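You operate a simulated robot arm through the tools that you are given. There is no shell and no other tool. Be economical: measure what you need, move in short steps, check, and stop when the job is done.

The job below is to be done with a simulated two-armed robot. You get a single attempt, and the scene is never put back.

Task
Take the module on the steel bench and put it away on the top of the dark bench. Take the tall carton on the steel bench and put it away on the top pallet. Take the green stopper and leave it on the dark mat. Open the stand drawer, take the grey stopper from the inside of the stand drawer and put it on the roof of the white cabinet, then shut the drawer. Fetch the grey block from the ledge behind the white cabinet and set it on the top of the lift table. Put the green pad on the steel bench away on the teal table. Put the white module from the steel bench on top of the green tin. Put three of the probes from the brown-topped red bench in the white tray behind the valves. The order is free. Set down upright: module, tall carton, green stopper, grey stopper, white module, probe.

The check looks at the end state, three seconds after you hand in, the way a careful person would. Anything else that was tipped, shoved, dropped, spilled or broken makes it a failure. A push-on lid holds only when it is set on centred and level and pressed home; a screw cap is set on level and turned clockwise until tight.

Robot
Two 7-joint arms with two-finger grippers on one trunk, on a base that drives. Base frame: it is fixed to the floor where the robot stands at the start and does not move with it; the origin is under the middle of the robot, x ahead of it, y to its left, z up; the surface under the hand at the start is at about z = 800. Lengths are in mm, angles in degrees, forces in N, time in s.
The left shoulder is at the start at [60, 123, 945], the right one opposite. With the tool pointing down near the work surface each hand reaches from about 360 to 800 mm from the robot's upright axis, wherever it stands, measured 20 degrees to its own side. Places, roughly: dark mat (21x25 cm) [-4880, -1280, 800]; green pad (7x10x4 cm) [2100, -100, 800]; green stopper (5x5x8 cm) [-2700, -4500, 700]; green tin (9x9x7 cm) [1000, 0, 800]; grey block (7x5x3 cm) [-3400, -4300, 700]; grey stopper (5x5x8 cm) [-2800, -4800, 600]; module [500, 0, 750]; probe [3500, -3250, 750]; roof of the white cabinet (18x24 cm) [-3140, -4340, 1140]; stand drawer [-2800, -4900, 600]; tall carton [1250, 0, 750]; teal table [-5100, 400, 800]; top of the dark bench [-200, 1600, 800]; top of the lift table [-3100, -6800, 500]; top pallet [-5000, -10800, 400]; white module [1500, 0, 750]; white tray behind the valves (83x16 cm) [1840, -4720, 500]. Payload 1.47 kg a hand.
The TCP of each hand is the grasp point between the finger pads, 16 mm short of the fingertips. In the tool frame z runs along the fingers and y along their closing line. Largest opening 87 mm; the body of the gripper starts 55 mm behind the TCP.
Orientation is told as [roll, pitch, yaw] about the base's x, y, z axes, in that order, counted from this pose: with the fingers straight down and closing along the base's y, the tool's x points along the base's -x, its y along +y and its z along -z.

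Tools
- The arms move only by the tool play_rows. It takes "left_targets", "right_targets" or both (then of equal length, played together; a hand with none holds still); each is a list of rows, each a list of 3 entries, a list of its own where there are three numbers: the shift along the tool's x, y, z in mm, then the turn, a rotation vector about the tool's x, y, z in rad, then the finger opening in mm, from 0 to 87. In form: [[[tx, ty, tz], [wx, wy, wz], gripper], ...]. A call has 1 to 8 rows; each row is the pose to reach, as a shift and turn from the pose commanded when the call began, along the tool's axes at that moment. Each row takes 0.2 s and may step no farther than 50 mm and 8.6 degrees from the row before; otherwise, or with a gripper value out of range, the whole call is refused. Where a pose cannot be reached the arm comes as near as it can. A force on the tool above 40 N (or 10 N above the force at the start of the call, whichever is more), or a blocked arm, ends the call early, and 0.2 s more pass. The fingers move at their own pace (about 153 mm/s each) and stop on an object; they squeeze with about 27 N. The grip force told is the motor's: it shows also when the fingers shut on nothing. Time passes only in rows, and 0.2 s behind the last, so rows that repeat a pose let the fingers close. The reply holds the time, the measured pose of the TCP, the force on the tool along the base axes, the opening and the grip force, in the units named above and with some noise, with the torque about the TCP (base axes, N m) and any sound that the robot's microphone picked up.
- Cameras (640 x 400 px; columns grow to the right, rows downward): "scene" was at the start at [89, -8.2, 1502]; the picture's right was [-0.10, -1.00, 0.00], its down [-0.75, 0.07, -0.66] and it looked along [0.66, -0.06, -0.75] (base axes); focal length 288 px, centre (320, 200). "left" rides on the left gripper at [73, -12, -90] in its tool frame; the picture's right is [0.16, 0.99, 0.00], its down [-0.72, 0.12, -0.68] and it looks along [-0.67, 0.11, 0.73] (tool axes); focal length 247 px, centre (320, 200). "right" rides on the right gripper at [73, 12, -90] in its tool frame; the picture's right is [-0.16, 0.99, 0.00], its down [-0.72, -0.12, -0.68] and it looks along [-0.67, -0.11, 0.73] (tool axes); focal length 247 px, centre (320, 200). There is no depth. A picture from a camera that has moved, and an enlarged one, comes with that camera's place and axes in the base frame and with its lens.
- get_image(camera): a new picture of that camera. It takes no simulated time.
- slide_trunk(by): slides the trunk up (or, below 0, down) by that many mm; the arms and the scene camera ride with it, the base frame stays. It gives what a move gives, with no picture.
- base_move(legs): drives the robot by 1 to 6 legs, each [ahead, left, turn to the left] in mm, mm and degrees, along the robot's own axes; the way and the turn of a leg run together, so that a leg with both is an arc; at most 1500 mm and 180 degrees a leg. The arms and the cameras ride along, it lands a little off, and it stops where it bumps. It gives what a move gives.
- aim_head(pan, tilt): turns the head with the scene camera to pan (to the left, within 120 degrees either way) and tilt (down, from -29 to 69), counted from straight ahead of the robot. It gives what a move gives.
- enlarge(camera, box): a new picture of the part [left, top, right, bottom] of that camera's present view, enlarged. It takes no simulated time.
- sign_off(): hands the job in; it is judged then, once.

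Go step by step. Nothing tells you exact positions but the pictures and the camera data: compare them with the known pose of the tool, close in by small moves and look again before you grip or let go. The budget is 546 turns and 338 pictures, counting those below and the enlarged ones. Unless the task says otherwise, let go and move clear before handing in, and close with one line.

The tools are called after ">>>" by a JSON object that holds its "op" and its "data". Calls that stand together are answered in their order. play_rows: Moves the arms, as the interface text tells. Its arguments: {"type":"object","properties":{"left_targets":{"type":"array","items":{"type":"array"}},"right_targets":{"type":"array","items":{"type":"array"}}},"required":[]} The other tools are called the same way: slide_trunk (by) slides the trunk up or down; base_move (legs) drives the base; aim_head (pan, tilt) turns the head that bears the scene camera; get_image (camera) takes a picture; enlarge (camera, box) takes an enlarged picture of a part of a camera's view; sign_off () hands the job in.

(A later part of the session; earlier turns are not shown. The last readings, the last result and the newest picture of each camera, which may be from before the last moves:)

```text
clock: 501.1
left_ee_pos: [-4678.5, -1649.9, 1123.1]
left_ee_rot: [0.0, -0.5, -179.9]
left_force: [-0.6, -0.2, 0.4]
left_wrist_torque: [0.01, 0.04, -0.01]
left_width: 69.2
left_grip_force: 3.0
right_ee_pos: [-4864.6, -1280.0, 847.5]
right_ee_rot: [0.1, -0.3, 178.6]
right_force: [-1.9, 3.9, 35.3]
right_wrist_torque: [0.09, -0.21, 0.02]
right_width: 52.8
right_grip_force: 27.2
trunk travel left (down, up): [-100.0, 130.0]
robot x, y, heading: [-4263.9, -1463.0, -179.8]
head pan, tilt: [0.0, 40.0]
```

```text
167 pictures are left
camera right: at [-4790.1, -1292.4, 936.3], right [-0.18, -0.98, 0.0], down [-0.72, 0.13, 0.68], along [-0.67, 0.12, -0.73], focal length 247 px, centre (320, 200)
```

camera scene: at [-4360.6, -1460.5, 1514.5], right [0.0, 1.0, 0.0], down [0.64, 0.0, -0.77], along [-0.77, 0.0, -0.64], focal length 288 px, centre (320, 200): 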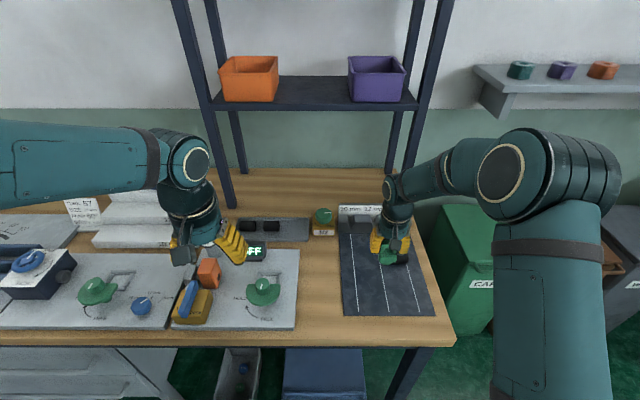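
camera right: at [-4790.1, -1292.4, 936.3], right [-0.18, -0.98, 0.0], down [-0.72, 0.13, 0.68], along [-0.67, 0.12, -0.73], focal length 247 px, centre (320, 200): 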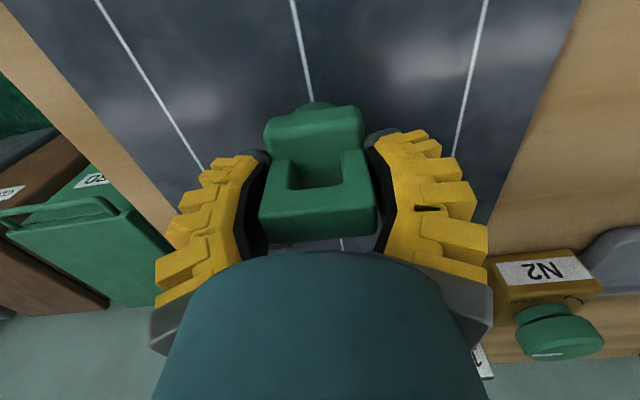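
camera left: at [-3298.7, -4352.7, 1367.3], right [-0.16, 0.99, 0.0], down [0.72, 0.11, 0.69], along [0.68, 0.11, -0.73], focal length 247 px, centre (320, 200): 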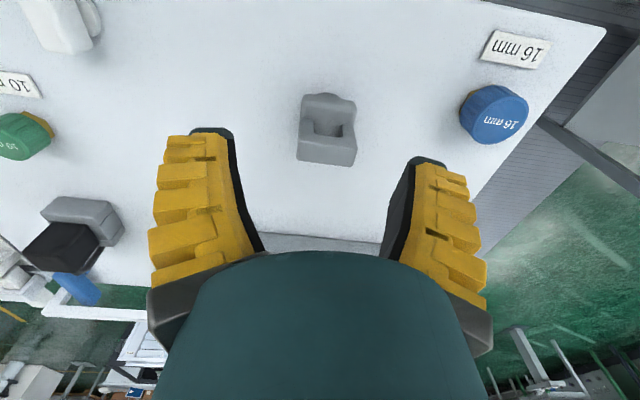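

Contact made. I'll ease up, release and rise.

>>> {"op": "play_rows", "data": {"right_targets": [[[0, 0, -4], [0, 0, 0], 0], [[0, 0, -4], [0, 0, 0], 65], [[0, 0, -4], [0, 0, 0], 70], [[0, 0, -4], [0, 0, 0], 70], [[0, 0, -40], [0, 0, 0], 70], [[0, 0, -85], [0, 0, 0], 70], [[0, 0, -130], [0, 0, 0], 70], [[0, 0, -175], [0, 0, 0], 70]]}}

>>> {"op": "get_image", "data": {"camera": "right"}}

```text
clock: 502.9
left_ee_pos: [-4679.4, -1648.9, 1122.0]
left_ee_rot: [0.2, -0.4, -179.9]
left_force: [-0.2, 0.3, 0.7]
left_wrist_torque: [-0.02, -0.02, -0.03]
left_width: 69.0
left_grip_force: 2.9
right_ee_pos: [-4863.4, -1280.4, 1022.3]
right_ee_rot: [0.1, 0.0, 178.7]
right_force: [0.7, 0.3, 0.6]
right_wrist_torque: [0.02, 0.0, 0.03]
right_width: 73.4
right_grip_force: 2.3
trunk travel left (down, up): [-100.0, 130.0]
robot x, y, heading: [-4266.3, -1462.2, -180.0]
head pan, tilt: [0.0, 40.0]
```

```text
166 pictures are left
camera right: at [-4789.8, -1291.7, 1110.9], right [-0.18, -0.98, 0.0], down [-0.72, 0.13, 0.68], along [-0.67, 0.12, -0.73], focal length 247 px, centre (320, 200)
```

right: 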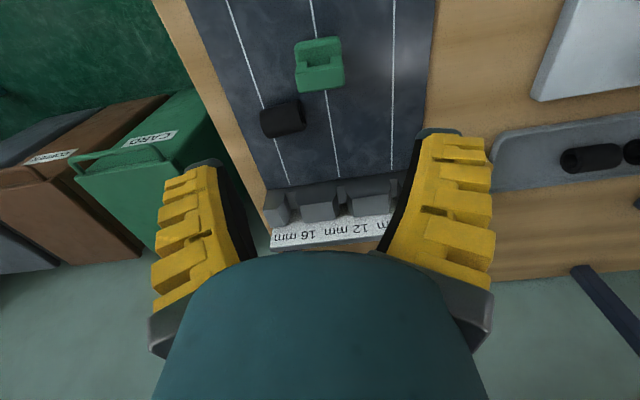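

>>> {"op": "enlarge", "data": {"camera": "right", "box": [220, 10, 420, 170]}}

```text
2.50 times, centred on (320, 90) of right
camera zoom: at [-4789.8, -1291.7, 1110.9], right [-0.18, -0.98, 0.0], down [-0.72, 0.13, 0.68], along [-0.67, 0.12, -0.73], focal length 617 px, centre (320, 475)
```

zoom: 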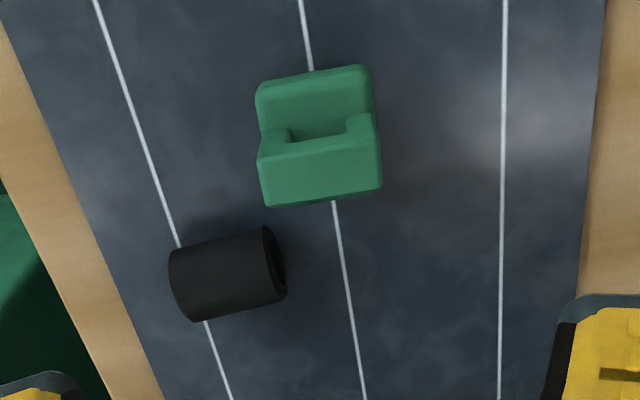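

The green stopper stands upright on the mat, and a black tube beside it lies undisturbed. I'll retract, back off and head east for the probes.

>>> {"op": "play_rows", "data": {"right_targets": [[[40, 10, -10], [0, 0, 0], 70], [[80, 20, -20], [0, 0, 0], 70], [[120, 30, -30], [0, 0, 0], 70], [[160, 40, -40], [0, 0, 0], 70], [[190, 50, -60], [0, 0, 0], 70]]}}

>>> {"op": "base_move", "data": {"legs": [[-350, 0, 0], [0, 0, -90], [0, 0, -90]]}}

>>> {"op": "aim_head", "data": {"pan": 0, "tilt": 20}}

>>> {"op": "get_image", "data": {"camera": "scene"}}

```text
clock: 504.1
left_ee_pos: [-4680.1, -1649.0, 1122.0]
left_ee_rot: [0.1, -0.5, -179.9]
left_force: [-0.2, -1.0, -1.0]
left_wrist_torque: [-0.02, 0.01, 0.02]
left_width: 69.4
left_grip_force: 2.3
right_ee_pos: [-4672.0, -1333.9, 1079.5]
right_ee_rot: [0.1, 0.1, 178.7]
right_force: [0.0, 0.1, 0.1]
right_wrist_torque: [-0.03, 0.01, -0.03]
right_width: 73.5
right_grip_force: 2.2
trunk travel left (down, up): [-100.0, 130.0]
robot x, y, heading: [-4265.2, -1460.5, -179.7]
head pan, tilt: [0.0, 40.0]
```

```text
clock: 514.0
left_ee_pos: [-3505.8, -1268.8, 1122.4]
left_ee_rot: [0.1, -0.3, 0.0]
left_force: [0.9, -0.1, 0.4]
left_wrist_torque: [0.02, 0.0, 0.01]
left_width: 69.3
left_grip_force: 3.1
right_ee_pos: [-3512.3, -1583.1, 1079.9]
right_ee_rot: [0.2, 0.0, -1.5]
right_force: [0.6, -0.2, 0.8]
right_wrist_torque: [-0.01, 0.05, 0.01]
right_width: 73.5
right_grip_force: 2.6
trunk travel left (down, up): [-100.0, 130.0]
robot x, y, heading: [-3924.0, -1455.1, 0.0]
head pan, tilt: [0.0, 40.0]
```

```text
clock: 514.8
left_ee_pos: [-3505.5, -1268.5, 1122.6]
left_ee_rot: [0.1, -0.4, 0.0]
left_force: [-0.3, 0.1, 0.2]
left_wrist_torque: [-0.01, 0.01, 0.04]
left_width: 69.1
left_grip_force: 2.2
right_ee_pos: [-3512.5, -1584.6, 1079.8]
right_ee_rot: [0.1, 0.0, -1.5]
right_force: [-0.5, -0.1, 0.0]
right_wrist_torque: [0.03, 0.01, -0.01]
right_width: 73.6
right_grip_force: 2.0
trunk travel left (down, up): [-100.0, 130.0]
robot x, y, heading: [-3917.7, -1457.4, 0.1]
head pan, tilt: [0.0, 20.0]
```

```text
164 pictures are left
camera scene: at [-3815.7, -1458.0, 1546.0], right [0.0, -1.0, 0.0], down [-0.34, 0.0, -0.94], along [0.94, 0.0, -0.34], focal length 288 px, centre (320, 200)
```

scene: 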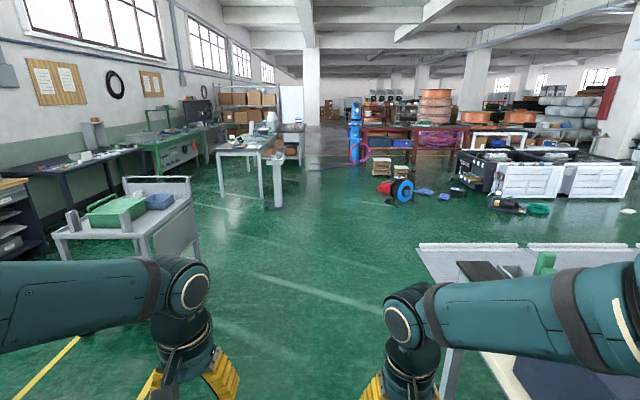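

>>> {"op": "enlarge", "data": {"camera": "scene", "box": [330, 80, 640, 230]}}

>>> {"op": "base_move", "data": {"legs": [[1450, 100, 0], [1450, 0, 0]]}}

>>> {"op": "get_image", "data": {"camera": "scene"}}

```text
2.06 times, centred on (485, 155) of scene
camera zoom: at [-3815.7, -1458.0, 1546.0], right [0.0, -1.0, 0.0], down [-0.34, 0.0, -0.94], along [0.94, 0.0, -0.34], focal length 594 px, centre (-21, 293)
```

zoom: 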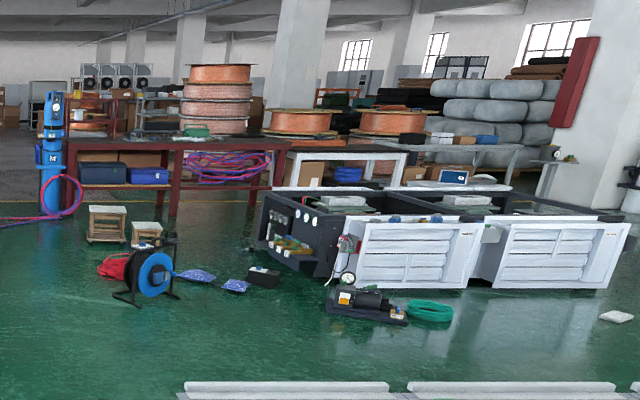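

```text
clock: 528.9
left_ee_pos: [-580.9, -1158.4, 1122.0]
left_ee_rot: [0.1, -0.4, -0.1]
left_force: [0.0, -0.9, 0.1]
left_wrist_torque: [-0.05, 0.02, -0.02]
left_width: 69.0
left_grip_force: 2.9
right_ee_pos: [-588.2, -1473.2, 1078.7]
right_ee_rot: [0.0, 0.0, -1.6]
right_force: [-0.9, 0.6, -0.5]
right_wrist_torque: [-0.01, 0.0, 0.01]
right_width: 73.5
right_grip_force: 2.6
trunk travel left (down, up): [-100.0, 130.0]
robot x, y, heading: [-994.2, -1344.6, -0.2]
head pan, tilt: [0.0, 20.0]
```

```text
162 pictures are left
camera scene: at [-891.5, -1345.9, 1546.0], right [0.0, -1.0, 0.0], down [-0.34, 0.0, -0.94], along [0.94, 0.0, -0.34], focal length 288 px, centre (320, 200)
```

scene: 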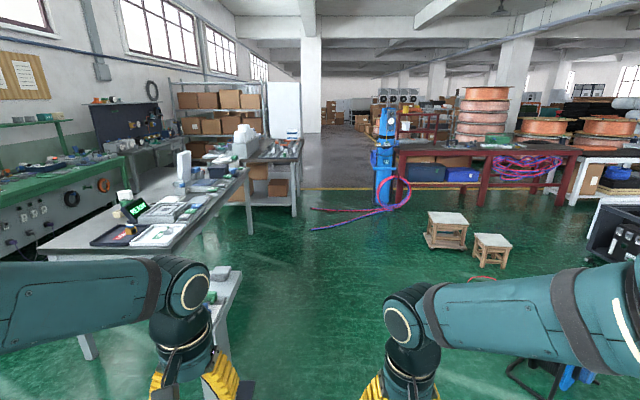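

>>> {"op": "enlarge", "data": {"camera": "scene", "box": [360, 110, 600, 280]}}

```text
2.35 times, centred on (480, 195) of scene
camera zoom: at [-891.5, -1345.9, 1546.0], right [0.0, -1.0, 0.0], down [-0.34, 0.0, -0.94], along [0.94, 0.0, -0.34], focal length 676 px, centre (-56, 212)
```

zoom: 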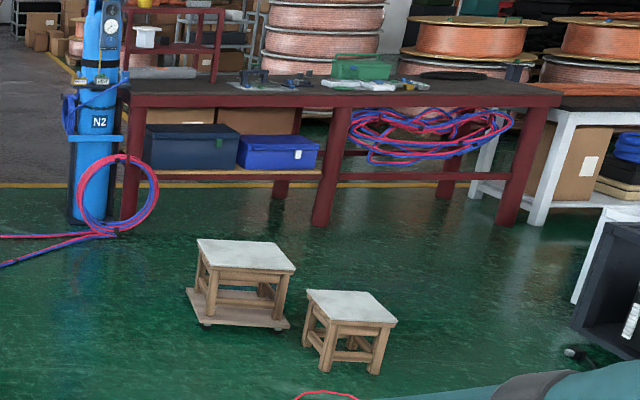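

The red bench faces us, with its front edge at x ≈ 3200. I must avoid the hoses on the floor and the stools, so I'll go ahead and then cut diagonally between them.

>>> {"op": "base_move", "data": {"legs": [[1440, -130, 0], [1200, -130, 0]]}}

>>> {"op": "aim_head", "data": {"pan": -40, "tilt": 30}}

>>> {"op": "get_image", "data": {"camera": "scene"}}

```text
clock: 542.0
left_ee_pos: [2092.3, -1428.5, 1121.2]
left_ee_rot: [0.1, -0.4, -0.1]
left_force: [0.3, 0.3, -0.5]
left_wrist_torque: [0.01, 0.05, -0.03]
left_width: 68.9
left_grip_force: 3.2
right_ee_pos: [2084.4, -1744.0, 1079.9]
right_ee_rot: [0.1, 0.0, -1.5]
right_force: [-0.7, -0.1, -0.9]
right_wrist_torque: [0.0, 0.02, -0.04]
right_width: 73.3
right_grip_force: 2.5
trunk travel left (down, up): [-100.0, 130.0]
robot x, y, heading: [1677.6, -1617.1, 0.1]
head pan, tilt: [0.0, 20.0]
```

```text
clock: 543.1
left_ee_pos: [2092.9, -1427.5, 1121.5]
left_ee_rot: [0.1, -0.4, 0.0]
left_force: [0.2, 0.1, 0.7]
left_wrist_torque: [-0.02, -0.01, 0.04]
left_width: 69.0
left_grip_force: 3.1
right_ee_pos: [2085.0, -1742.7, 1080.5]
right_ee_rot: [0.1, -0.1, -1.4]
right_force: [0.1, 0.1, 0.3]
right_wrist_torque: [0.01, 0.02, -0.01]
right_width: 73.4
right_grip_force: 2.7
trunk travel left (down, up): [-100.0, 130.0]
robot x, y, heading: [1677.9, -1619.5, 0.1]
head pan, tilt: [-40.0, 30.0]
```

```text
160 pictures are left
camera scene: at [1758.5, -1675.1, 1530.0], right [-0.64, -0.77, 0.0], down [-0.38, 0.32, -0.87], along [0.66, -0.56, -0.5], focal length 288 px, centre (320, 200)
```

scene: 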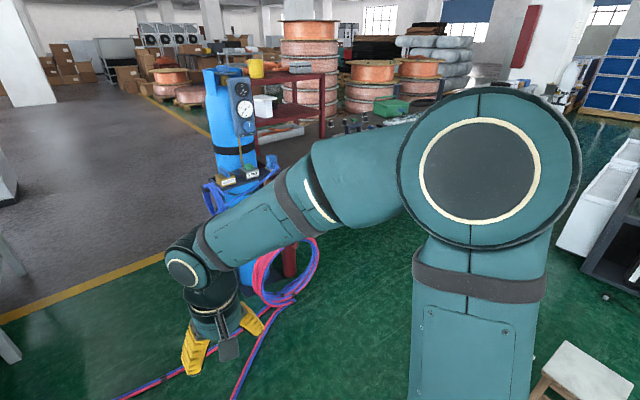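

>>> {"op": "base_move", "data": {"legs": [[0, 0, -55], [985, 130, 0]]}}

>>> {"op": "aim_head", "data": {"pan": 30, "tilt": 30}}

>>> {"op": "get_image", "data": {"camera": "scene"}}

```text
clock: 550.8
left_ee_pos: [2769.7, -2577.8, 1121.4]
left_ee_rot: [0.1, -0.4, -53.9]
left_force: [0.6, -0.4, 0.0]
left_wrist_torque: [0.0, 0.03, 0.02]
left_width: 69.0
left_grip_force: 3.1
right_ee_pos: [2511.2, -2759.9, 1079.1]
right_ee_rot: [0.1, 0.0, -55.4]
right_force: [0.4, -0.2, 0.0]
right_wrist_torque: [-0.01, -0.01, -0.02]
right_width: 73.7
right_grip_force: 2.3
trunk travel left (down, up): [-100.0, 130.0]
robot x, y, heading: [2370.6, -2351.4, -53.7]
head pan, tilt: [-40.0, 30.0]
```

```text
clock: 552.2
left_ee_pos: [2769.0, -2579.9, 1122.4]
left_ee_rot: [0.1, -0.4, -53.9]
left_force: [-0.3, -0.9, -0.3]
left_wrist_torque: [0.02, 0.02, -0.01]
left_width: 69.0
left_grip_force: 3.4
right_ee_pos: [2510.0, -2759.0, 1078.2]
right_ee_rot: [0.2, 0.0, -55.4]
right_force: [-0.4, -0.3, -0.7]
right_wrist_torque: [0.0, 0.0, -0.01]
right_width: 73.3
right_grip_force: 3.0
trunk travel left (down, up): [-100.0, 130.0]
robot x, y, heading: [2374.3, -2359.8, -54.0]
head pan, tilt: [30.0, 30.0]
```

```text
159 pictures are left
camera scene: at [2462.3, -2400.6, 1530.0], right [-0.4, -0.91, 0.0], down [-0.46, 0.2, -0.87], along [0.79, -0.35, -0.5], focal length 288 px, centre (320, 200)
```

scene: 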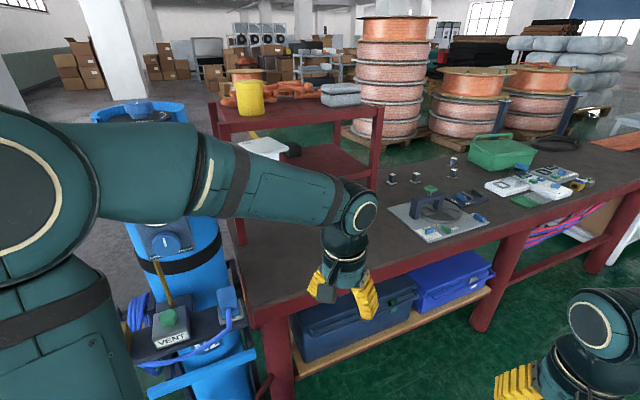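

>>> {"op": "enlarge", "data": {"camera": "scene", "box": [370, 130, 530, 250]}}

```text
3.33 times, centred on (450, 190) of scene
camera zoom: at [2462.3, -2400.6, 1530.0], right [-0.4, -0.91, 0.0], down [-0.46, 0.2, -0.87], along [0.79, -0.35, -0.5], focal length 958 px, centre (-113, 233)
```

zoom: 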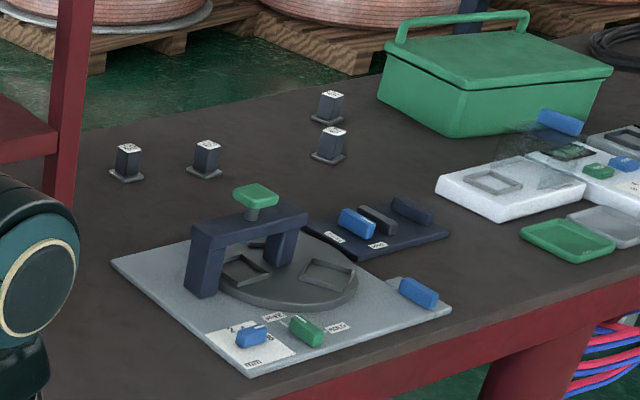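

The probes are four dark posts with white-labelled tops at the back of the red bench. I'll drive alongside the bench and face it.

>>> {"op": "base_move", "data": {"legs": [[1050, -330, 0], [0, 0, 54]]}}

>>> {"op": "aim_head", "data": {"pan": 0, "tilt": 35}}

>>> {"op": "get_image", "data": {"camera": "scene"}}

```text
clock: 559.4
left_ee_pos: [3169.6, -3401.2, 1122.3]
left_ee_rot: [-0.1, -0.6, -18.5]
left_force: [-0.2, 0.6, 0.5]
left_wrist_torque: [-0.07, -0.03, 0.02]
left_width: 69.0
left_grip_force: 3.1
right_ee_pos: [3064.3, -3698.3, 1080.4]
right_ee_rot: [-0.1, -0.1, -20.0]
right_force: [0.3, 1.5, -0.2]
right_wrist_torque: [-0.05, 0.0, -0.03]
right_width: 73.3
right_grip_force: 2.4
trunk travel left (down, up): [-100.0, 130.0]
robot x, y, heading: [2714.3, -3451.6, -18.2]
head pan, tilt: [30.0, 30.0]
stopped in leg 2: the robot was blocked; the commanded pose is now the measured one
```

```text
clock: 560.4
left_ee_pos: [3167.9, -3405.3, 1121.6]
left_ee_rot: [0.1, -0.3, -18.4]
left_force: [-0.1, 0.2, -0.1]
left_wrist_torque: [0.0, 0.0, -0.01]
left_width: 68.9
left_grip_force: 3.1
right_ee_pos: [3063.8, -3701.1, 1079.5]
right_ee_rot: [0.2, -0.1, -20.1]
right_force: [0.4, -0.1, -0.3]
right_wrist_torque: [-0.01, 0.0, 0.01]
right_width: 73.4
right_grip_force: 2.8
trunk travel left (down, up): [-100.0, 130.0]
robot x, y, heading: [2716.1, -3450.5, -18.2]
head pan, tilt: [0.0, 35.0]
```

```text
157 pictures are left
camera scene: at [2811.2, -3483.1, 1522.2], right [-0.31, -0.95, 0.0], down [-0.54, 0.18, -0.82], along [0.78, -0.26, -0.57], focal length 288 px, centre (320, 200)
```

scene: 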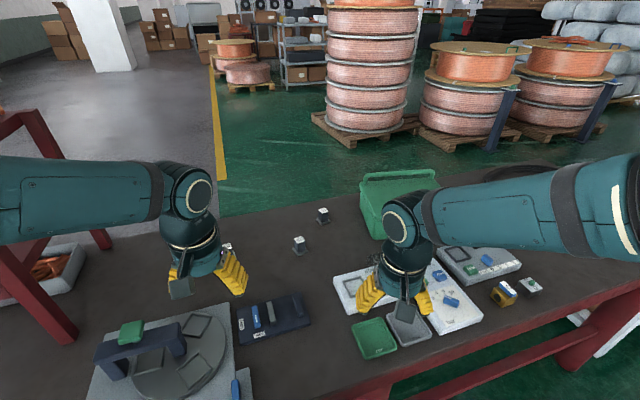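

The base touched the bench's lower shelf while turning. I'll back off 130 mm and finish the turn.

>>> {"op": "base_move", "data": {"legs": [[-130, 0, 0], [0, 0, 18]]}}

>>> {"op": "aim_head", "data": {"pan": 10, "tilt": 35}}

>>> {"op": "get_image", "data": {"camera": "scene"}}

```text
clock: 562.6
left_ee_pos: [3010.7, -3226.4, 1121.2]
left_ee_rot: [0.0, -0.5, -0.5]
left_force: [-0.2, -0.7, 1.6]
left_wrist_torque: [0.01, 0.0, -0.01]
left_width: 69.0
left_grip_force: 3.3
right_ee_pos: [2998.9, -3541.8, 1080.0]
right_ee_rot: [0.1, 0.0, -2.3]
right_force: [-0.3, 0.2, 0.4]
right_wrist_torque: [0.0, 0.0, -0.01]
right_width: 73.6
right_grip_force: 2.4
trunk travel left (down, up): [-100.0, 130.0]
robot x, y, heading: [2594.0, -3411.5, -0.3]
head pan, tilt: [0.0, 35.0]
```

```text
clock: 563.4
left_ee_pos: [3008.9, -3228.0, 1121.9]
left_ee_rot: [0.0, -0.4, -0.6]
left_force: [0.1, 0.5, 0.5]
left_wrist_torque: [0.0, 0.02, -0.01]
left_width: 69.0
left_grip_force: 3.0
right_ee_pos: [2999.8, -3542.1, 1079.8]
right_ee_rot: [0.1, 0.0, -2.2]
right_force: [0.0, -0.9, 0.2]
right_wrist_torque: [0.02, -0.01, -0.01]
right_width: 73.5
right_grip_force: 2.3
trunk travel left (down, up): [-100.0, 130.0]
robot x, y, heading: [2592.8, -3409.7, -0.3]
head pan, tilt: [10.0, 35.0]
```

```text
156 pictures are left
camera scene: at [2691.7, -3396.8, 1522.2], right [0.17, -0.99, 0.0], down [-0.57, -0.1, -0.82], along [0.81, 0.14, -0.57], focal length 288 px, centre (320, 200)
```

scene: 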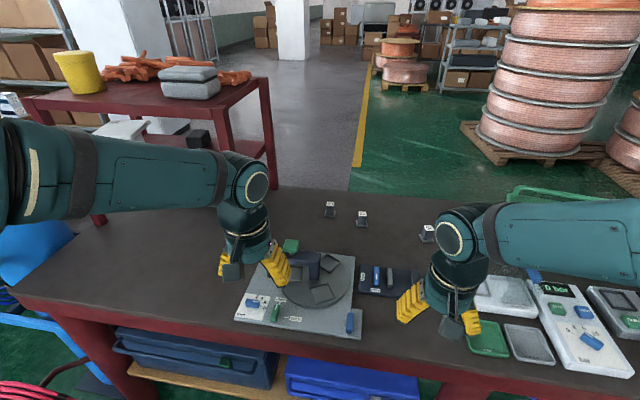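

>>> {"op": "enlarge", "data": {"camera": "scene", "box": [290, 180, 450, 280]}}

```text
4.00 times, centred on (370, 230) of scene
camera zoom: at [2691.7, -3396.8, 1522.2], right [0.17, -0.99, 0.0], down [-0.57, -0.1, -0.82], along [0.81, 0.14, -0.57], focal length 1150 px, centre (120, 80)
```

zoom: 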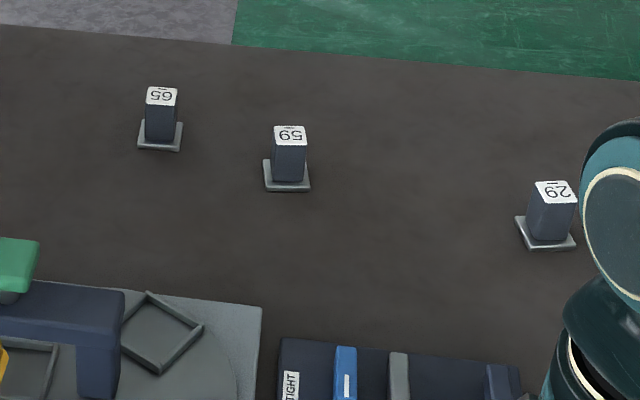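

Probe tops are near z = 905: A [3548, -3288], B [3508, -3407], D [3470, -3627] and C [3574, -3727]. I'll edge closer so the left hand can take B and the right hand D.

>>> {"op": "base_move", "data": {"legs": [[0, -90, 0.3], [150, 0, 0]]}}

>>> {"op": "get_image", "data": {"camera": "scene"}}

```text
clock: 565.8
left_ee_pos: [3161.6, -3317.0, 1121.0]
left_ee_rot: [0.0, -0.3, -0.5]
left_force: [0.3, 0.6, -0.3]
left_wrist_torque: [-0.02, 0.04, -0.01]
left_width: 69.2
left_grip_force: 2.8
right_ee_pos: [3153.2, -3631.3, 1080.2]
right_ee_rot: [0.1, 0.1, -2.1]
right_force: [-0.1, 0.1, 0.5]
right_wrist_torque: [-0.02, 0.0, 0.0]
right_width: 73.3
right_grip_force: 2.4
trunk travel left (down, up): [-100.0, 130.0]
robot x, y, heading: [2742.1, -3501.0, -0.0]
head pan, tilt: [10.0, 35.0]
```

```text
154 pictures are left
camera scene: at [2844.5, -3487.8, 1522.1], right [0.17, -0.99, 0.0], down [-0.57, -0.1, -0.82], along [0.81, 0.14, -0.57], focal length 288 px, centre (320, 200)
```

scene: 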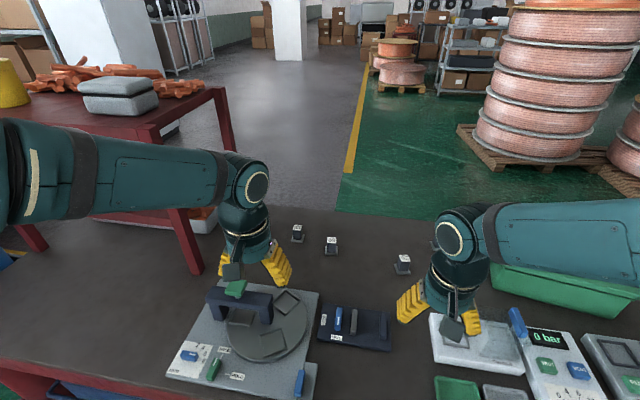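

>>> {"op": "play_rows", "data": {"left_targets": [[[-43, -11, 0], [0, 0, 0], 60], [[-87, -22, 0], [0, 0, 0], 60], [[-131, -34, 0], [0, 0, 0], 60], [[-175, -45, 0], [0, 0, 0], 60], [[-219, -56, 0], [0, 0, 0], 60], [[-262, -67, 0], [0, 0, 0], 60], [[-306, -79, 0], [0, 0, 0], 60], [[-347, -88, 0], [0, 0, 0], 60]], "right_targets": [[[-40, 2, 0], [0, 0, 0], 60], [[-80, 4, 0], [0, 0, 0], 60], [[-120, 6, 0], [0, 0, 0], 60], [[-160, 8, 0], [0, 0, 0], 60], [[-200, 10, 0], [0, 0, 0], 60], [[-240, 12, 0], [0, 0, 0], 60], [[-280, 14, 0], [0, 0, 0], 60], [[-318, 16, 0], [0, 0, 0], 60]]}}

>>> {"op": "get_image", "data": {"camera": "left"}}

>>> {"op": "get_image", "data": {"camera": "right"}}

```text
clock: 567.6
left_ee_pos: [3472.9, -3405.2, 1118.1]
left_ee_rot: [0.0, -0.3, -0.6]
left_force: [0.0, 1.0, 0.6]
left_wrist_torque: [-0.04, 0.0, -0.01]
left_width: 64.4
left_grip_force: 3.7
left hand out of reach, approached as far as the arm can: row 8
right_ee_pos: [3469.0, -3627.4, 1080.8]
right_ee_rot: [0.1, 0.1, -1.8]
right_force: [-1.1, 0.2, 1.0]
right_wrist_torque: [-0.03, -0.02, -0.04]
right_width: 64.4
right_grip_force: 3.2
trunk travel left (down, up): [-100.0, 130.0]
robot x, y, heading: [2745.8, -3502.3, -0.6]
head pan, tilt: [10.0, 35.0]
```

```text
153 pictures are left
camera left: at [3399.1, -3416.4, 1207.6], right [-0.15, 0.99, 0.0], down [0.72, 0.11, 0.68], along [0.68, 0.1, -0.73], focal length 247 px, centre (320, 200)
```

left: 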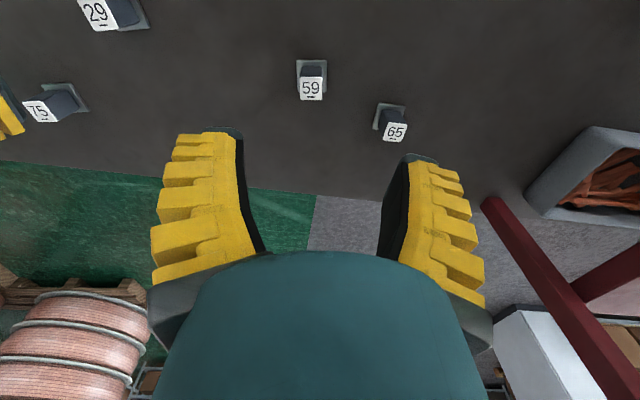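

```text
152 pictures are left
camera right: at [3398.0, -3612.0, 1170.2], right [0.19, 0.98, 0.0], down [0.72, -0.14, 0.68], along [0.67, -0.13, -0.73], focal length 247 px, centre (320, 200)
```

right: 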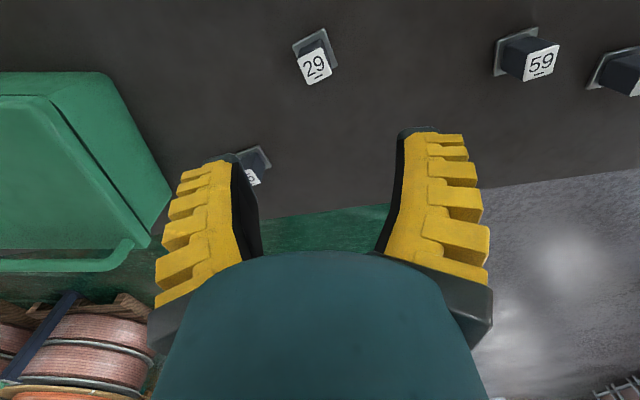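

>>> {"op": "play_rows", "data": {"left_targets": [[[0, 0, 40], [0, 0, 0], 60], [[-8, -2, 80], [0, 0, 0], 60], [[-18, -4, 120], [0, 0, 0], 60], [[-30, -6, 158], [0, 0, 0], 60]], "right_targets": [[[0, 0, 30], [0, 0, 0], 60], [[0, 0, 60], [0, 0, 0], 60], [[1, -1, 90], [0, 0, 0], 60], [[2, -2, 121], [0, 0, 0], 60]]}}

>>> {"op": "enlarge", "data": {"camera": "left", "box": [200, 0, 440, 180]}}

>>> {"op": "enlarge", "data": {"camera": "right", "box": [200, 0, 440, 180]}}

```text
clock: 568.6
left_ee_pos: [3504.2, -3412.9, 958.3]
left_ee_rot: [0.1, -0.5, -0.5]
left_force: [0.0, 0.3, -1.0]
left_wrist_torque: [-0.03, 0.0, 0.04]
left_width: 64.6
left_grip_force: 3.6
right_ee_pos: [3467.2, -3629.0, 955.5]
right_ee_rot: [0.1, 0.1, -2.1]
right_force: [0.1, -0.4, -0.1]
right_wrist_torque: [0.0, 0.03, -0.01]
right_width: 64.8
right_grip_force: 3.0
trunk travel left (down, up): [-100.0, 130.0]
robot x, y, heading: [2744.7, -3499.5, -0.1]
head pan, tilt: [10.0, 35.0]
```

```text
2.22 times, centred on (320, 90) of left
camera zoom: at [3431.4, -3424.2, 1047.2], right [-0.15, 0.99, 0.0], down [0.72, 0.11, 0.69], along [0.68, 0.1, -0.73], focal length 549 px, centre (320, 444)
```

zoom: 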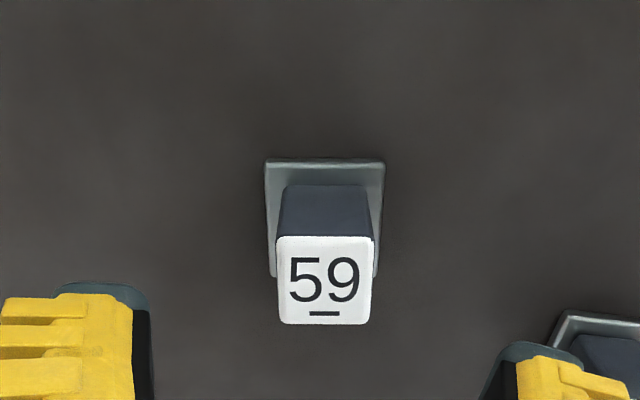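

```text
2.22 times, centred on (320, 90) of right
camera zoom: at [3396.4, -3613.8, 1045.5], right [0.19, 0.98, 0.0], down [0.72, -0.14, 0.68], along [0.67, -0.13, -0.73], focal length 549 px, centre (320, 444)
```

zoom: 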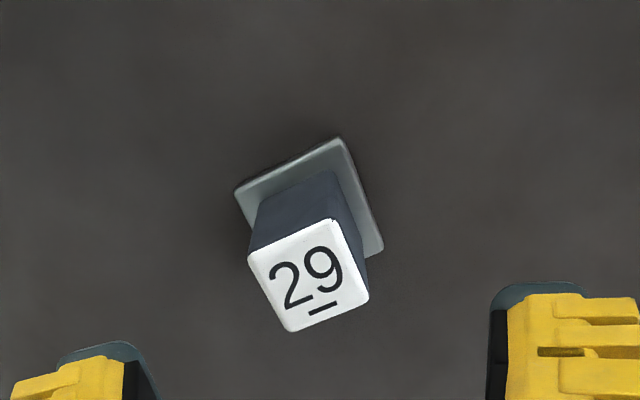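

Both probes are 25 mm square. I'll align the yaw (left about +9°, right about +14°), descend and grip both.

>>> {"op": "play_rows", "data": {"left_targets": [[[1, 0, 20], [0, 0, -0.08], 50], [[2, 0, 40], [0, 0, -0.158], 50], [[2, 0, 67], [0, 0, -0.158], 50], [[2, 0, 67], [0, 0, -0.158], 50]], "right_targets": [[[2, 0, 20], [0, 0, -0.123], 50], [[4, 0, 40], [0, 0, -0.246], 50], [[4, 0, 64], [0, 0, -0.246], 50], [[4, 0, 64], [0, 0, -0.246], 50]]}}

>>> {"op": "get_image", "data": {"camera": "left"}}

>>> {"op": "get_image", "data": {"camera": "right"}}

```text
clock: 569.6
left_ee_pos: [3502.7, -3412.7, 893.5]
left_ee_rot: [-0.1, -0.4, 8.6]
left_force: [0.1, 0.0, -0.3]
left_wrist_torque: [0.01, 0.01, 0.01]
left_width: 55.5
left_grip_force: 3.8
right_ee_pos: [3463.2, -3627.9, 893.0]
right_ee_rot: [0.2, 0.0, 12.2]
right_force: [0.0, -0.5, 0.2]
right_wrist_torque: [0.03, -0.04, -0.03]
right_width: 55.3
right_grip_force: 3.9
trunk travel left (down, up): [-100.0, 130.0]
robot x, y, heading: [2744.6, -3500.6, -0.5]
head pan, tilt: [10.0, 35.0]
```

```text
149 pictures are left
camera left: at [3432.2, -3436.5, 982.6], right [-0.3, 0.95, 0.0], down [0.69, 0.22, 0.69], along [0.65, 0.21, -0.73], focal length 247 px, centre (320, 200)
```

left: 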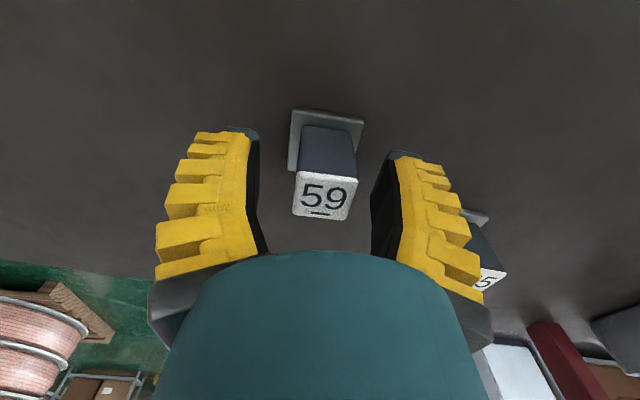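

```text
148 pictures are left
camera right: at [3390.7, -3630.6, 982.4], right [-0.05, 1.0, 0.0], down [0.73, 0.04, 0.68], along [0.68, 0.04, -0.73], focal length 247 px, centre (320, 200)
```

right: 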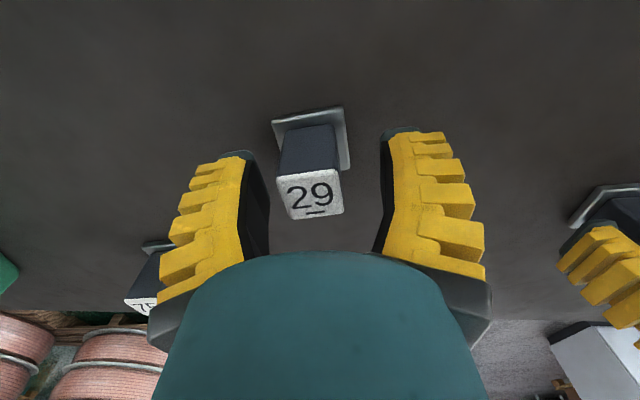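

>>> {"op": "play_rows", "data": {"left_targets": [[[0, 3, 2], [0, 0, 0], 40], [[0, 3, 2], [0, 0, 0], 15], [[0, 3, 2], [0, 0, 0], 0], [[0, 3, 2], [0, 0, 0], 0], [[0, 3, -20], [0, 0, 0], 0], [[0, 3, -60], [0, 0, 0], 0]], "right_targets": [[[0, -4, 2], [0, 0, 0], 40], [[0, -4, 2], [0, 0, 0], 15], [[0, -4, 2], [0, 0, 0], 0], [[0, -4, 2], [0, 0, 0], 0], [[0, -4, -20], [0, 0, 0], 0], [[0, -4, -60], [0, 0, 0], 0]]}}

>>> {"op": "get_image", "data": {"camera": "left"}}

>>> {"op": "get_image", "data": {"camera": "right"}}

```text
clock: 571.0
left_ee_pos: [3501.8, -3409.0, 954.8]
left_ee_rot: [0.0, -0.4, 8.4]
left_force: [-0.4, 0.5, -1.5]
left_wrist_torque: [0.01, -0.01, 0.03]
left_width: 18.6
left_grip_force: 27.2
right_ee_pos: [3461.4, -3633.4, 955.1]
right_ee_rot: [0.1, -0.1, 12.1]
right_force: [-1.1, 0.1, -0.6]
right_wrist_torque: [-0.04, 0.02, 0.01]
right_width: 19.0
right_grip_force: 26.7
trunk travel left (down, up): [-100.0, 130.0]
robot x, y, heading: [2742.6, -3499.7, -0.4]
head pan, tilt: [10.0, 35.0]
```

```text
147 pictures are left
camera left: at [3431.0, -3432.9, 1044.2], right [-0.3, 0.95, 0.0], down [0.69, 0.22, 0.69], along [0.65, 0.21, -0.73], focal length 247 px, centre (320, 200)
```

left: 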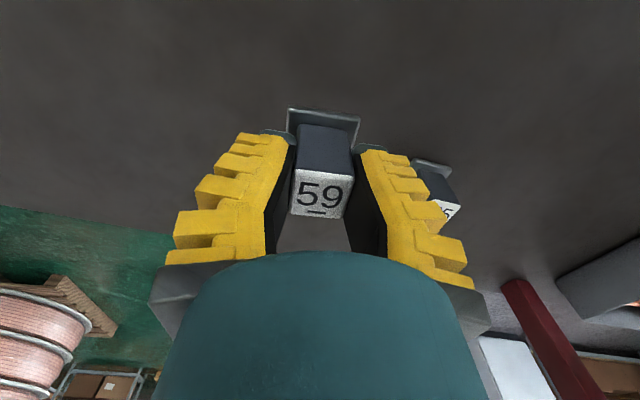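

```text
146 pictures are left
camera right: at [3389.4, -3636.6, 1043.8], right [-0.05, 1.0, 0.0], down [0.73, 0.04, 0.68], along [0.68, 0.04, -0.73], focal length 247 px, centre (320, 200)
```

right: 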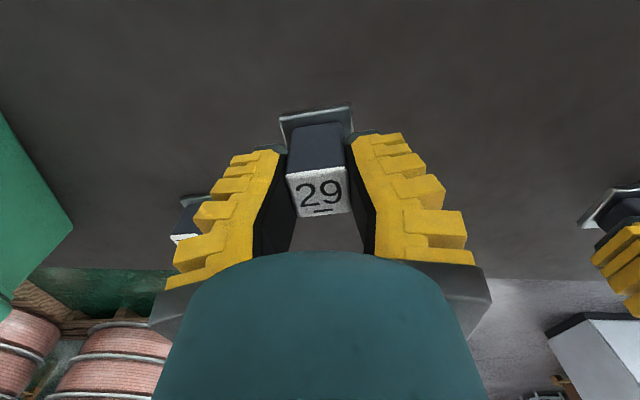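

Both probes are held. I'll raise and retract them, then look for the white tray.

>>> {"op": "play_rows", "data": {"left_targets": [[[0, 0, -45], [0, 0, 0], 0], [[0, 0, -90], [0, 0, 0], 0], [[45, 0, -105], [0, 0, 0], 0], [[90, 0, -115], [0, 0, 0], 0], [[135, 0, -120], [0, 0, 0], 0], [[180, 0, -125], [0, 0, 0], 0], [[225, 0, -125], [0, 0, 0], 0], [[270, 0, -125], [0, 0, 0.1], 0]], "right_targets": [[[0, 0, -45], [0, 0, 0], 0], [[0, 0, -90], [0, 0, 0], 0], [[45, 0, -105], [0, 0, 0], 0], [[90, 0, -115], [0, 0, 0], 0], [[135, 0, -120], [0, 0, 0], 0], [[180, 0, -125], [0, 0, 0], 0], [[225, 0, -125], [0, 0, 0], 0], [[270, 0, -125], [0, 0, 0.1], 0]]}}

>>> {"op": "aim_head", "data": {"pan": -110, "tilt": 30}}

>>> {"op": "get_image", "data": {"camera": "scene"}}

```text
clock: 572.8
left_ee_pos: [3230.9, -3450.9, 1077.6]
left_ee_rot: [0.0, -0.5, 2.8]
left_force: [-1.0, 0.4, -0.9]
left_wrist_torque: [0.02, 0.01, 0.01]
left_width: 18.5
left_grip_force: 26.6
left hand out of reach, approached as far as the arm can: row 1, 2
right_ee_pos: [3197.6, -3692.5, 1079.8]
right_ee_rot: [0.1, -0.2, 6.3]
right_force: [-0.2, 0.4, -0.2]
right_wrist_torque: [0.0, 0.01, -0.01]
right_width: 18.3
right_grip_force: 27.4
trunk travel left (down, up): [-100.0, 130.0]
robot x, y, heading: [2747.0, -3500.7, -0.1]
head pan, tilt: [10.0, 35.0]
```

```text
clock: 574.8
left_ee_pos: [3233.7, -3450.3, 1077.2]
left_ee_rot: [0.0, -0.3, 2.9]
left_force: [-0.6, -0.9, -0.4]
left_wrist_torque: [-0.02, -0.05, 0.0]
left_width: 18.5
left_grip_force: 26.7
right_ee_pos: [3199.5, -3691.0, 1079.5]
right_ee_rot: [0.1, 0.0, 6.3]
right_force: [-0.1, -1.5, -1.7]
right_wrist_torque: [0.02, 0.0, 0.03]
right_width: 18.4
right_grip_force: 27.0
trunk travel left (down, up): [-100.0, 130.0]
robot x, y, heading: [2742.7, -3501.3, -0.4]
head pan, tilt: [-110.0, 30.0]
```

```text
145 pictures are left
camera scene: at [2725.0, -3587.5, 1530.0], right [-0.94, 0.35, 0.0], down [0.17, 0.47, -0.87], along [-0.3, -0.81, -0.5], focal length 288 px, centre (320, 200)
```

scene: 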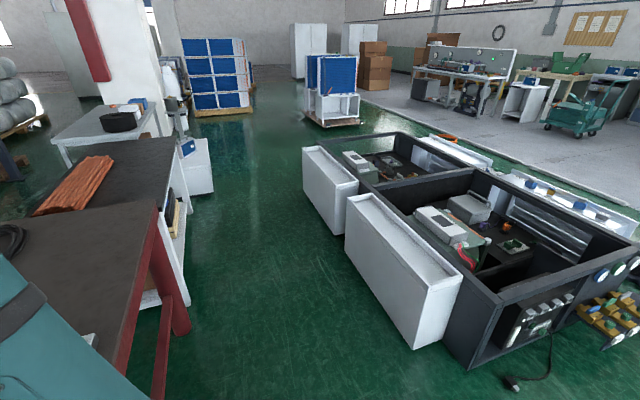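

The white tray is the long trough on top of the near white box, running along y from about -5140 to -4340 at x ≈ 1840, z ≈ 500. I'll back out, turn to face -x and slide down to it.

>>> {"op": "base_move", "data": {"legs": [[-260, 0, 0], [0, 0, -90], [0, 0, -90], [0, 1150, 0]]}}

>>> {"op": "aim_head", "data": {"pan": 0, "tilt": 45}}

>>> {"op": "get_image", "data": {"camera": "scene"}}

```text
clock: 594.2
left_ee_pos: [1987.3, -4693.0, 1076.4]
left_ee_rot: [0.0, -0.4, -176.4]
left_force: [0.6, 0.8, -0.6]
left_wrist_torque: [-0.03, 0.01, 0.03]
left_width: 18.4
left_grip_force: 27.1
right_ee_pos: [2019.0, -4451.4, 1079.6]
right_ee_rot: [0.2, 0.0, -172.8]
right_force: [-0.1, 0.2, -0.7]
right_wrist_torque: [-0.01, 0.01, 0.02]
right_width: 18.7
right_grip_force: 26.8
trunk travel left (down, up): [-100.0, 130.0]
robot x, y, heading: [2477.0, -4635.2, -179.2]
head pan, tilt: [-110.0, 30.0]
```

```text
clock: 596.1
left_ee_pos: [1986.6, -4694.5, 1077.1]
left_ee_rot: [0.0, -0.4, -176.4]
left_force: [-0.6, -0.6, -0.8]
left_wrist_torque: [-0.01, 0.03, -0.02]
left_width: 18.5
left_grip_force: 27.2
right_ee_pos: [2018.7, -4452.8, 1079.7]
right_ee_rot: [0.1, 0.1, -173.0]
right_force: [-0.7, 0.5, -0.4]
right_wrist_torque: [-0.02, -0.02, 0.01]
right_width: 18.8
right_grip_force: 26.9
trunk travel left (down, up): [-100.0, 130.0]
robot x, y, heading: [2477.7, -4636.2, -179.6]
head pan, tilt: [0.0, 45.0]
```

```text
144 pictures are left
camera scene: at [2385.4, -4636.4, 1507.4], right [-0.01, 1.0, 0.0], down [0.71, 0.01, -0.71], along [-0.71, -0.01, -0.71], focal length 288 px, centre (320, 200)
```

scene: 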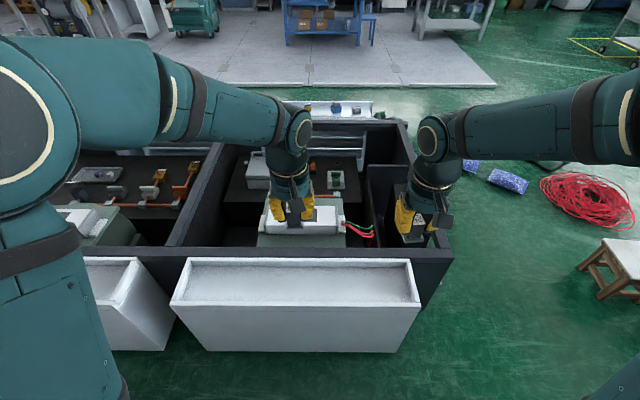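

The trough lies straight ahead. I'll lower the trunk and bring both probes over its centre line.

>>> {"op": "slide_trunk", "data": {"by": -95}}

>>> {"op": "play_rows", "data": {"left_targets": [[[-39, 4, 20], [0, 0, 0], 0], [[-79, 8, 40], [0, 0, 0], 0], [[-118, 12, 60], [0, 0, 0], 0], [[-158, 16, 80], [0, 0, 0], 0], [[-158, 16, 125], [0, 0, 0], 0], [[-158, 16, 170], [0, 0, 0], 0], [[-158, 16, 215], [0, 0, 0], 0], [[-158, 16, 260], [0, 0, 0], 0]], "right_targets": [[[-46, -1, 15], [0, 0, 0], 0], [[-93, -2, 30], [0, 0, 0], 0], [[-140, -3, 45], [0, 0, 0], 0], [[-187, -5, 60], [0, 0, 0], 0], [[-190, -5, 105], [0, 0, 0], 0], [[-190, -5, 150], [0, 0, 0], 0], [[-190, -5, 195], [0, 0, 0], 0], [[-190, -5, 240], [0, 0, 0], 0]]}}

>>> {"op": "get_image", "data": {"camera": "left"}}

>>> {"op": "get_image", "data": {"camera": "right"}}

>>> {"op": "get_image", "data": {"camera": "scene"}}

```text
clock: 597.4
left_ee_pos: [1987.8, -4692.6, 982.0]
left_ee_rot: [0.0, -0.4, -176.5]
left_force: [-0.4, 0.0, 0.6]
left_wrist_torque: [-0.02, -0.01, 0.02]
left_width: 18.6
left_grip_force: 27.2
right_ee_pos: [2018.4, -4451.5, 984.9]
right_ee_rot: [0.1, 0.0, -172.9]
right_force: [-0.5, 0.2, -0.9]
right_wrist_torque: [-0.02, 0.01, 0.01]
right_width: 18.2
right_grip_force: 27.0
trunk travel left (down, up): [-5.0, 225.0]
robot x, y, heading: [2473.9, -4638.0, -179.6]
head pan, tilt: [0.0, 45.0]
```

```text
clock: 599.1
left_ee_pos: [1826.8, -4722.2, 720.5]
left_ee_rot: [0.0, -0.5, -176.4]
left_force: [0.3, -0.1, -0.2]
left_wrist_torque: [0.04, 0.0, 0.0]
left_width: 18.5
left_grip_force: 27.0
right_ee_pos: [1830.5, -4469.9, 742.7]
right_ee_rot: [0.1, 0.0, -172.8]
right_force: [-1.0, -0.6, -1.3]
right_wrist_torque: [0.02, -0.03, 0.0]
right_width: 18.4
right_grip_force: 27.2
trunk travel left (down, up): [-5.0, 225.0]
robot x, y, heading: [2471.9, -4635.2, -179.6]
head pan, tilt: [0.0, 45.0]
```

```text
143 pictures are left
camera left: at [1900.1, -4705.5, 811.7], right [0.22, -0.98, 0.0], down [-0.71, -0.16, 0.69], along [-0.67, -0.15, -0.73], focal length 247 px, centre (320, 200)
```

left: 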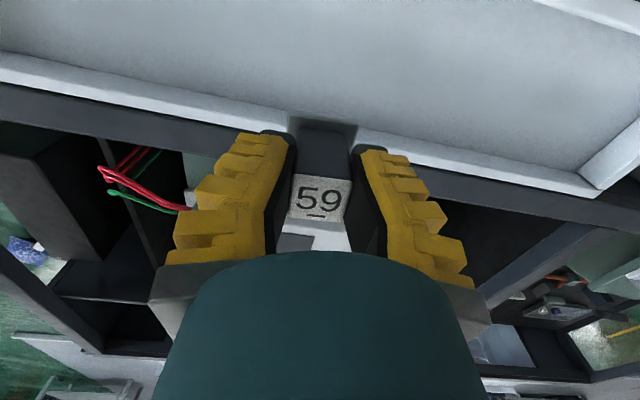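

```text
142 pictures are left
camera right: at [1905.3, -4472.4, 831.9], right [-0.04, -1.0, 0.0], down [-0.73, 0.03, 0.68], along [-0.68, 0.02, -0.73], focal length 247 px, centre (320, 200)
```

right: 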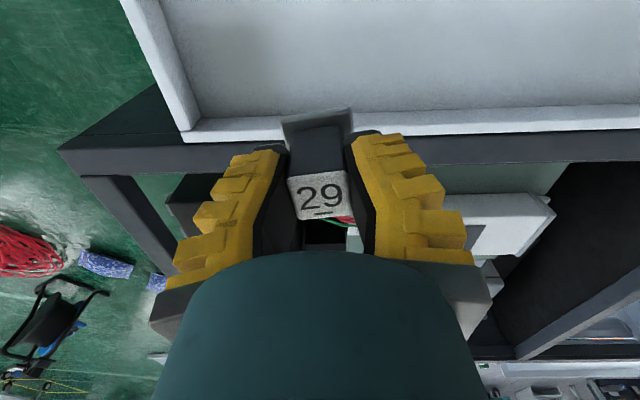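

```text
141 pictures are left
camera scene: at [2384.4, -4636.4, 1412.2], right [-0.01, 1.0, 0.0], down [0.71, 0.01, -0.71], along [-0.71, -0.01, -0.71], focal length 288 px, centre (320, 200)
```

scene: 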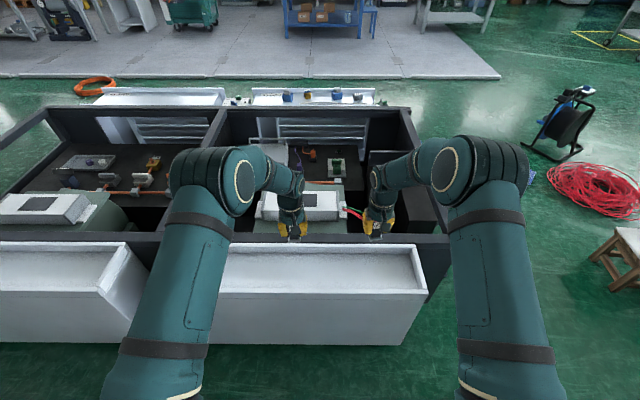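

>>> {"op": "play_rows", "data": {"left_targets": [[[0, 0, 40], [0, 0, 0], 0], [[0, 0, 80], [0, 0, 0], 0], [[0, 0, 120], [0, 0, 0], 0]], "right_targets": [[[0, 0, 45], [0, 0, 0], 0], [[0, 0, 90], [0, 0, 0], 0], [[0, 0, 138], [0, 0, 0], 0]]}}

>>> {"op": "get_image", "data": {"camera": "left"}}

>>> {"op": "get_image", "data": {"camera": "right"}}

```text
clock: 600.0
left_ee_pos: [1827.4, -4721.6, 604.3]
left_ee_rot: [0.0, -0.4, -176.5]
left_force: [0.6, 0.2, -0.4]
left_wrist_torque: [0.01, 0.0, 0.0]
left_width: 18.3
left_grip_force: 26.8
right_ee_pos: [1829.9, -4469.1, 606.0]
right_ee_rot: [0.2, -0.1, -172.9]
right_force: [-0.8, 0.4, 0.1]
right_wrist_torque: [0.01, 0.0, 0.01]
right_width: 18.4
right_grip_force: 27.1
trunk travel left (down, up): [-5.0, 225.0]
robot x, y, heading: [2472.6, -4636.0, -179.9]
head pan, tilt: [0.0, 45.0]
```

```text
140 pictures are left
camera left: at [1901.7, -4705.9, 693.3], right [0.22, -0.98, 0.0], down [-0.71, -0.16, 0.69], along [-0.67, -0.15, -0.73], focal length 247 px, centre (320, 200)
```

left: 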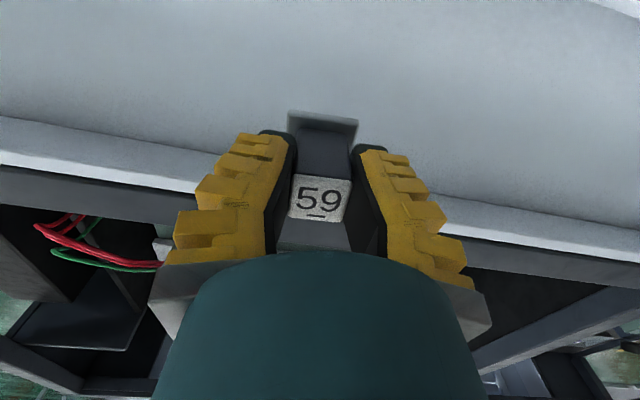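

```text
139 pictures are left
camera right: at [1904.2, -4471.3, 695.8], right [-0.04, -1.0, 0.0], down [-0.73, 0.03, 0.68], along [-0.68, 0.02, -0.73], focal length 247 px, centre (320, 200)
```

right: 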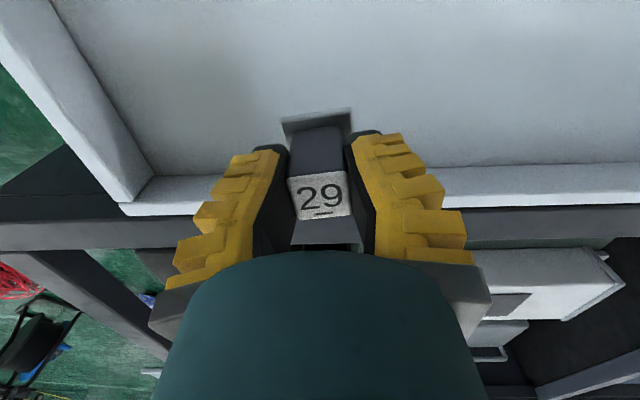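

>>> {"op": "play_rows", "data": {"left_targets": [[[0, 0, 40], [0, 0, 0], 0], [[0, 0, 52], [0, 0, 0], 0], [[0, 0, 58], [0, 0, 0], 0], [[0, 0, 64], [0, 0, 0], 0], [[0, 0, 70], [0, 0, 0], 0], [[0, 0, 76], [0, 0, 0], 0]], "right_targets": [[[0, 0, 40], [0, 0, 0], 0], [[0, 0, 52], [0, 0, 0], 0], [[0, 0, 58], [0, 0, 0], 0], [[0, 0, 64], [0, 0, 0], 0], [[0, 0, 70], [0, 0, 0], 0], [[0, 0, 76], [0, 0, 0], 0]]}}

>>> {"op": "get_image", "data": {"camera": "right"}}

```text
clock: 601.4
left_ee_pos: [1827.4, -4719.7, 530.3]
left_ee_rot: [0.0, -0.8, -176.4]
left_force: [-2.7, -0.6, 19.6]
left_wrist_torque: [-0.06, 0.04, 0.01]
left_width: 27.4
left_grip_force: 27.1
right_ee_pos: [1829.4, -4470.7, 533.9]
right_ee_rot: [0.1, -0.3, -172.9]
right_force: [4.4, 0.8, 18.0]
right_wrist_torque: [0.01, -0.07, 0.01]
right_width: 26.2
right_grip_force: 27.4
trunk travel left (down, up): [-5.0, 225.0]
robot x, y, heading: [2473.9, -4635.4, -179.6]
head pan, tilt: [0.0, 45.0]
```

```text
138 pictures are left
camera right: at [1904.2, -4472.1, 624.0], right [-0.04, -1.0, 0.0], down [-0.73, 0.03, 0.68], along [-0.68, 0.02, -0.73], focal length 247 px, centre (320, 200)
```

right: 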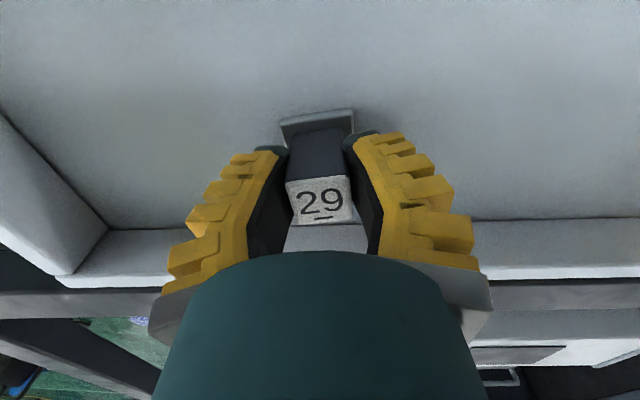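

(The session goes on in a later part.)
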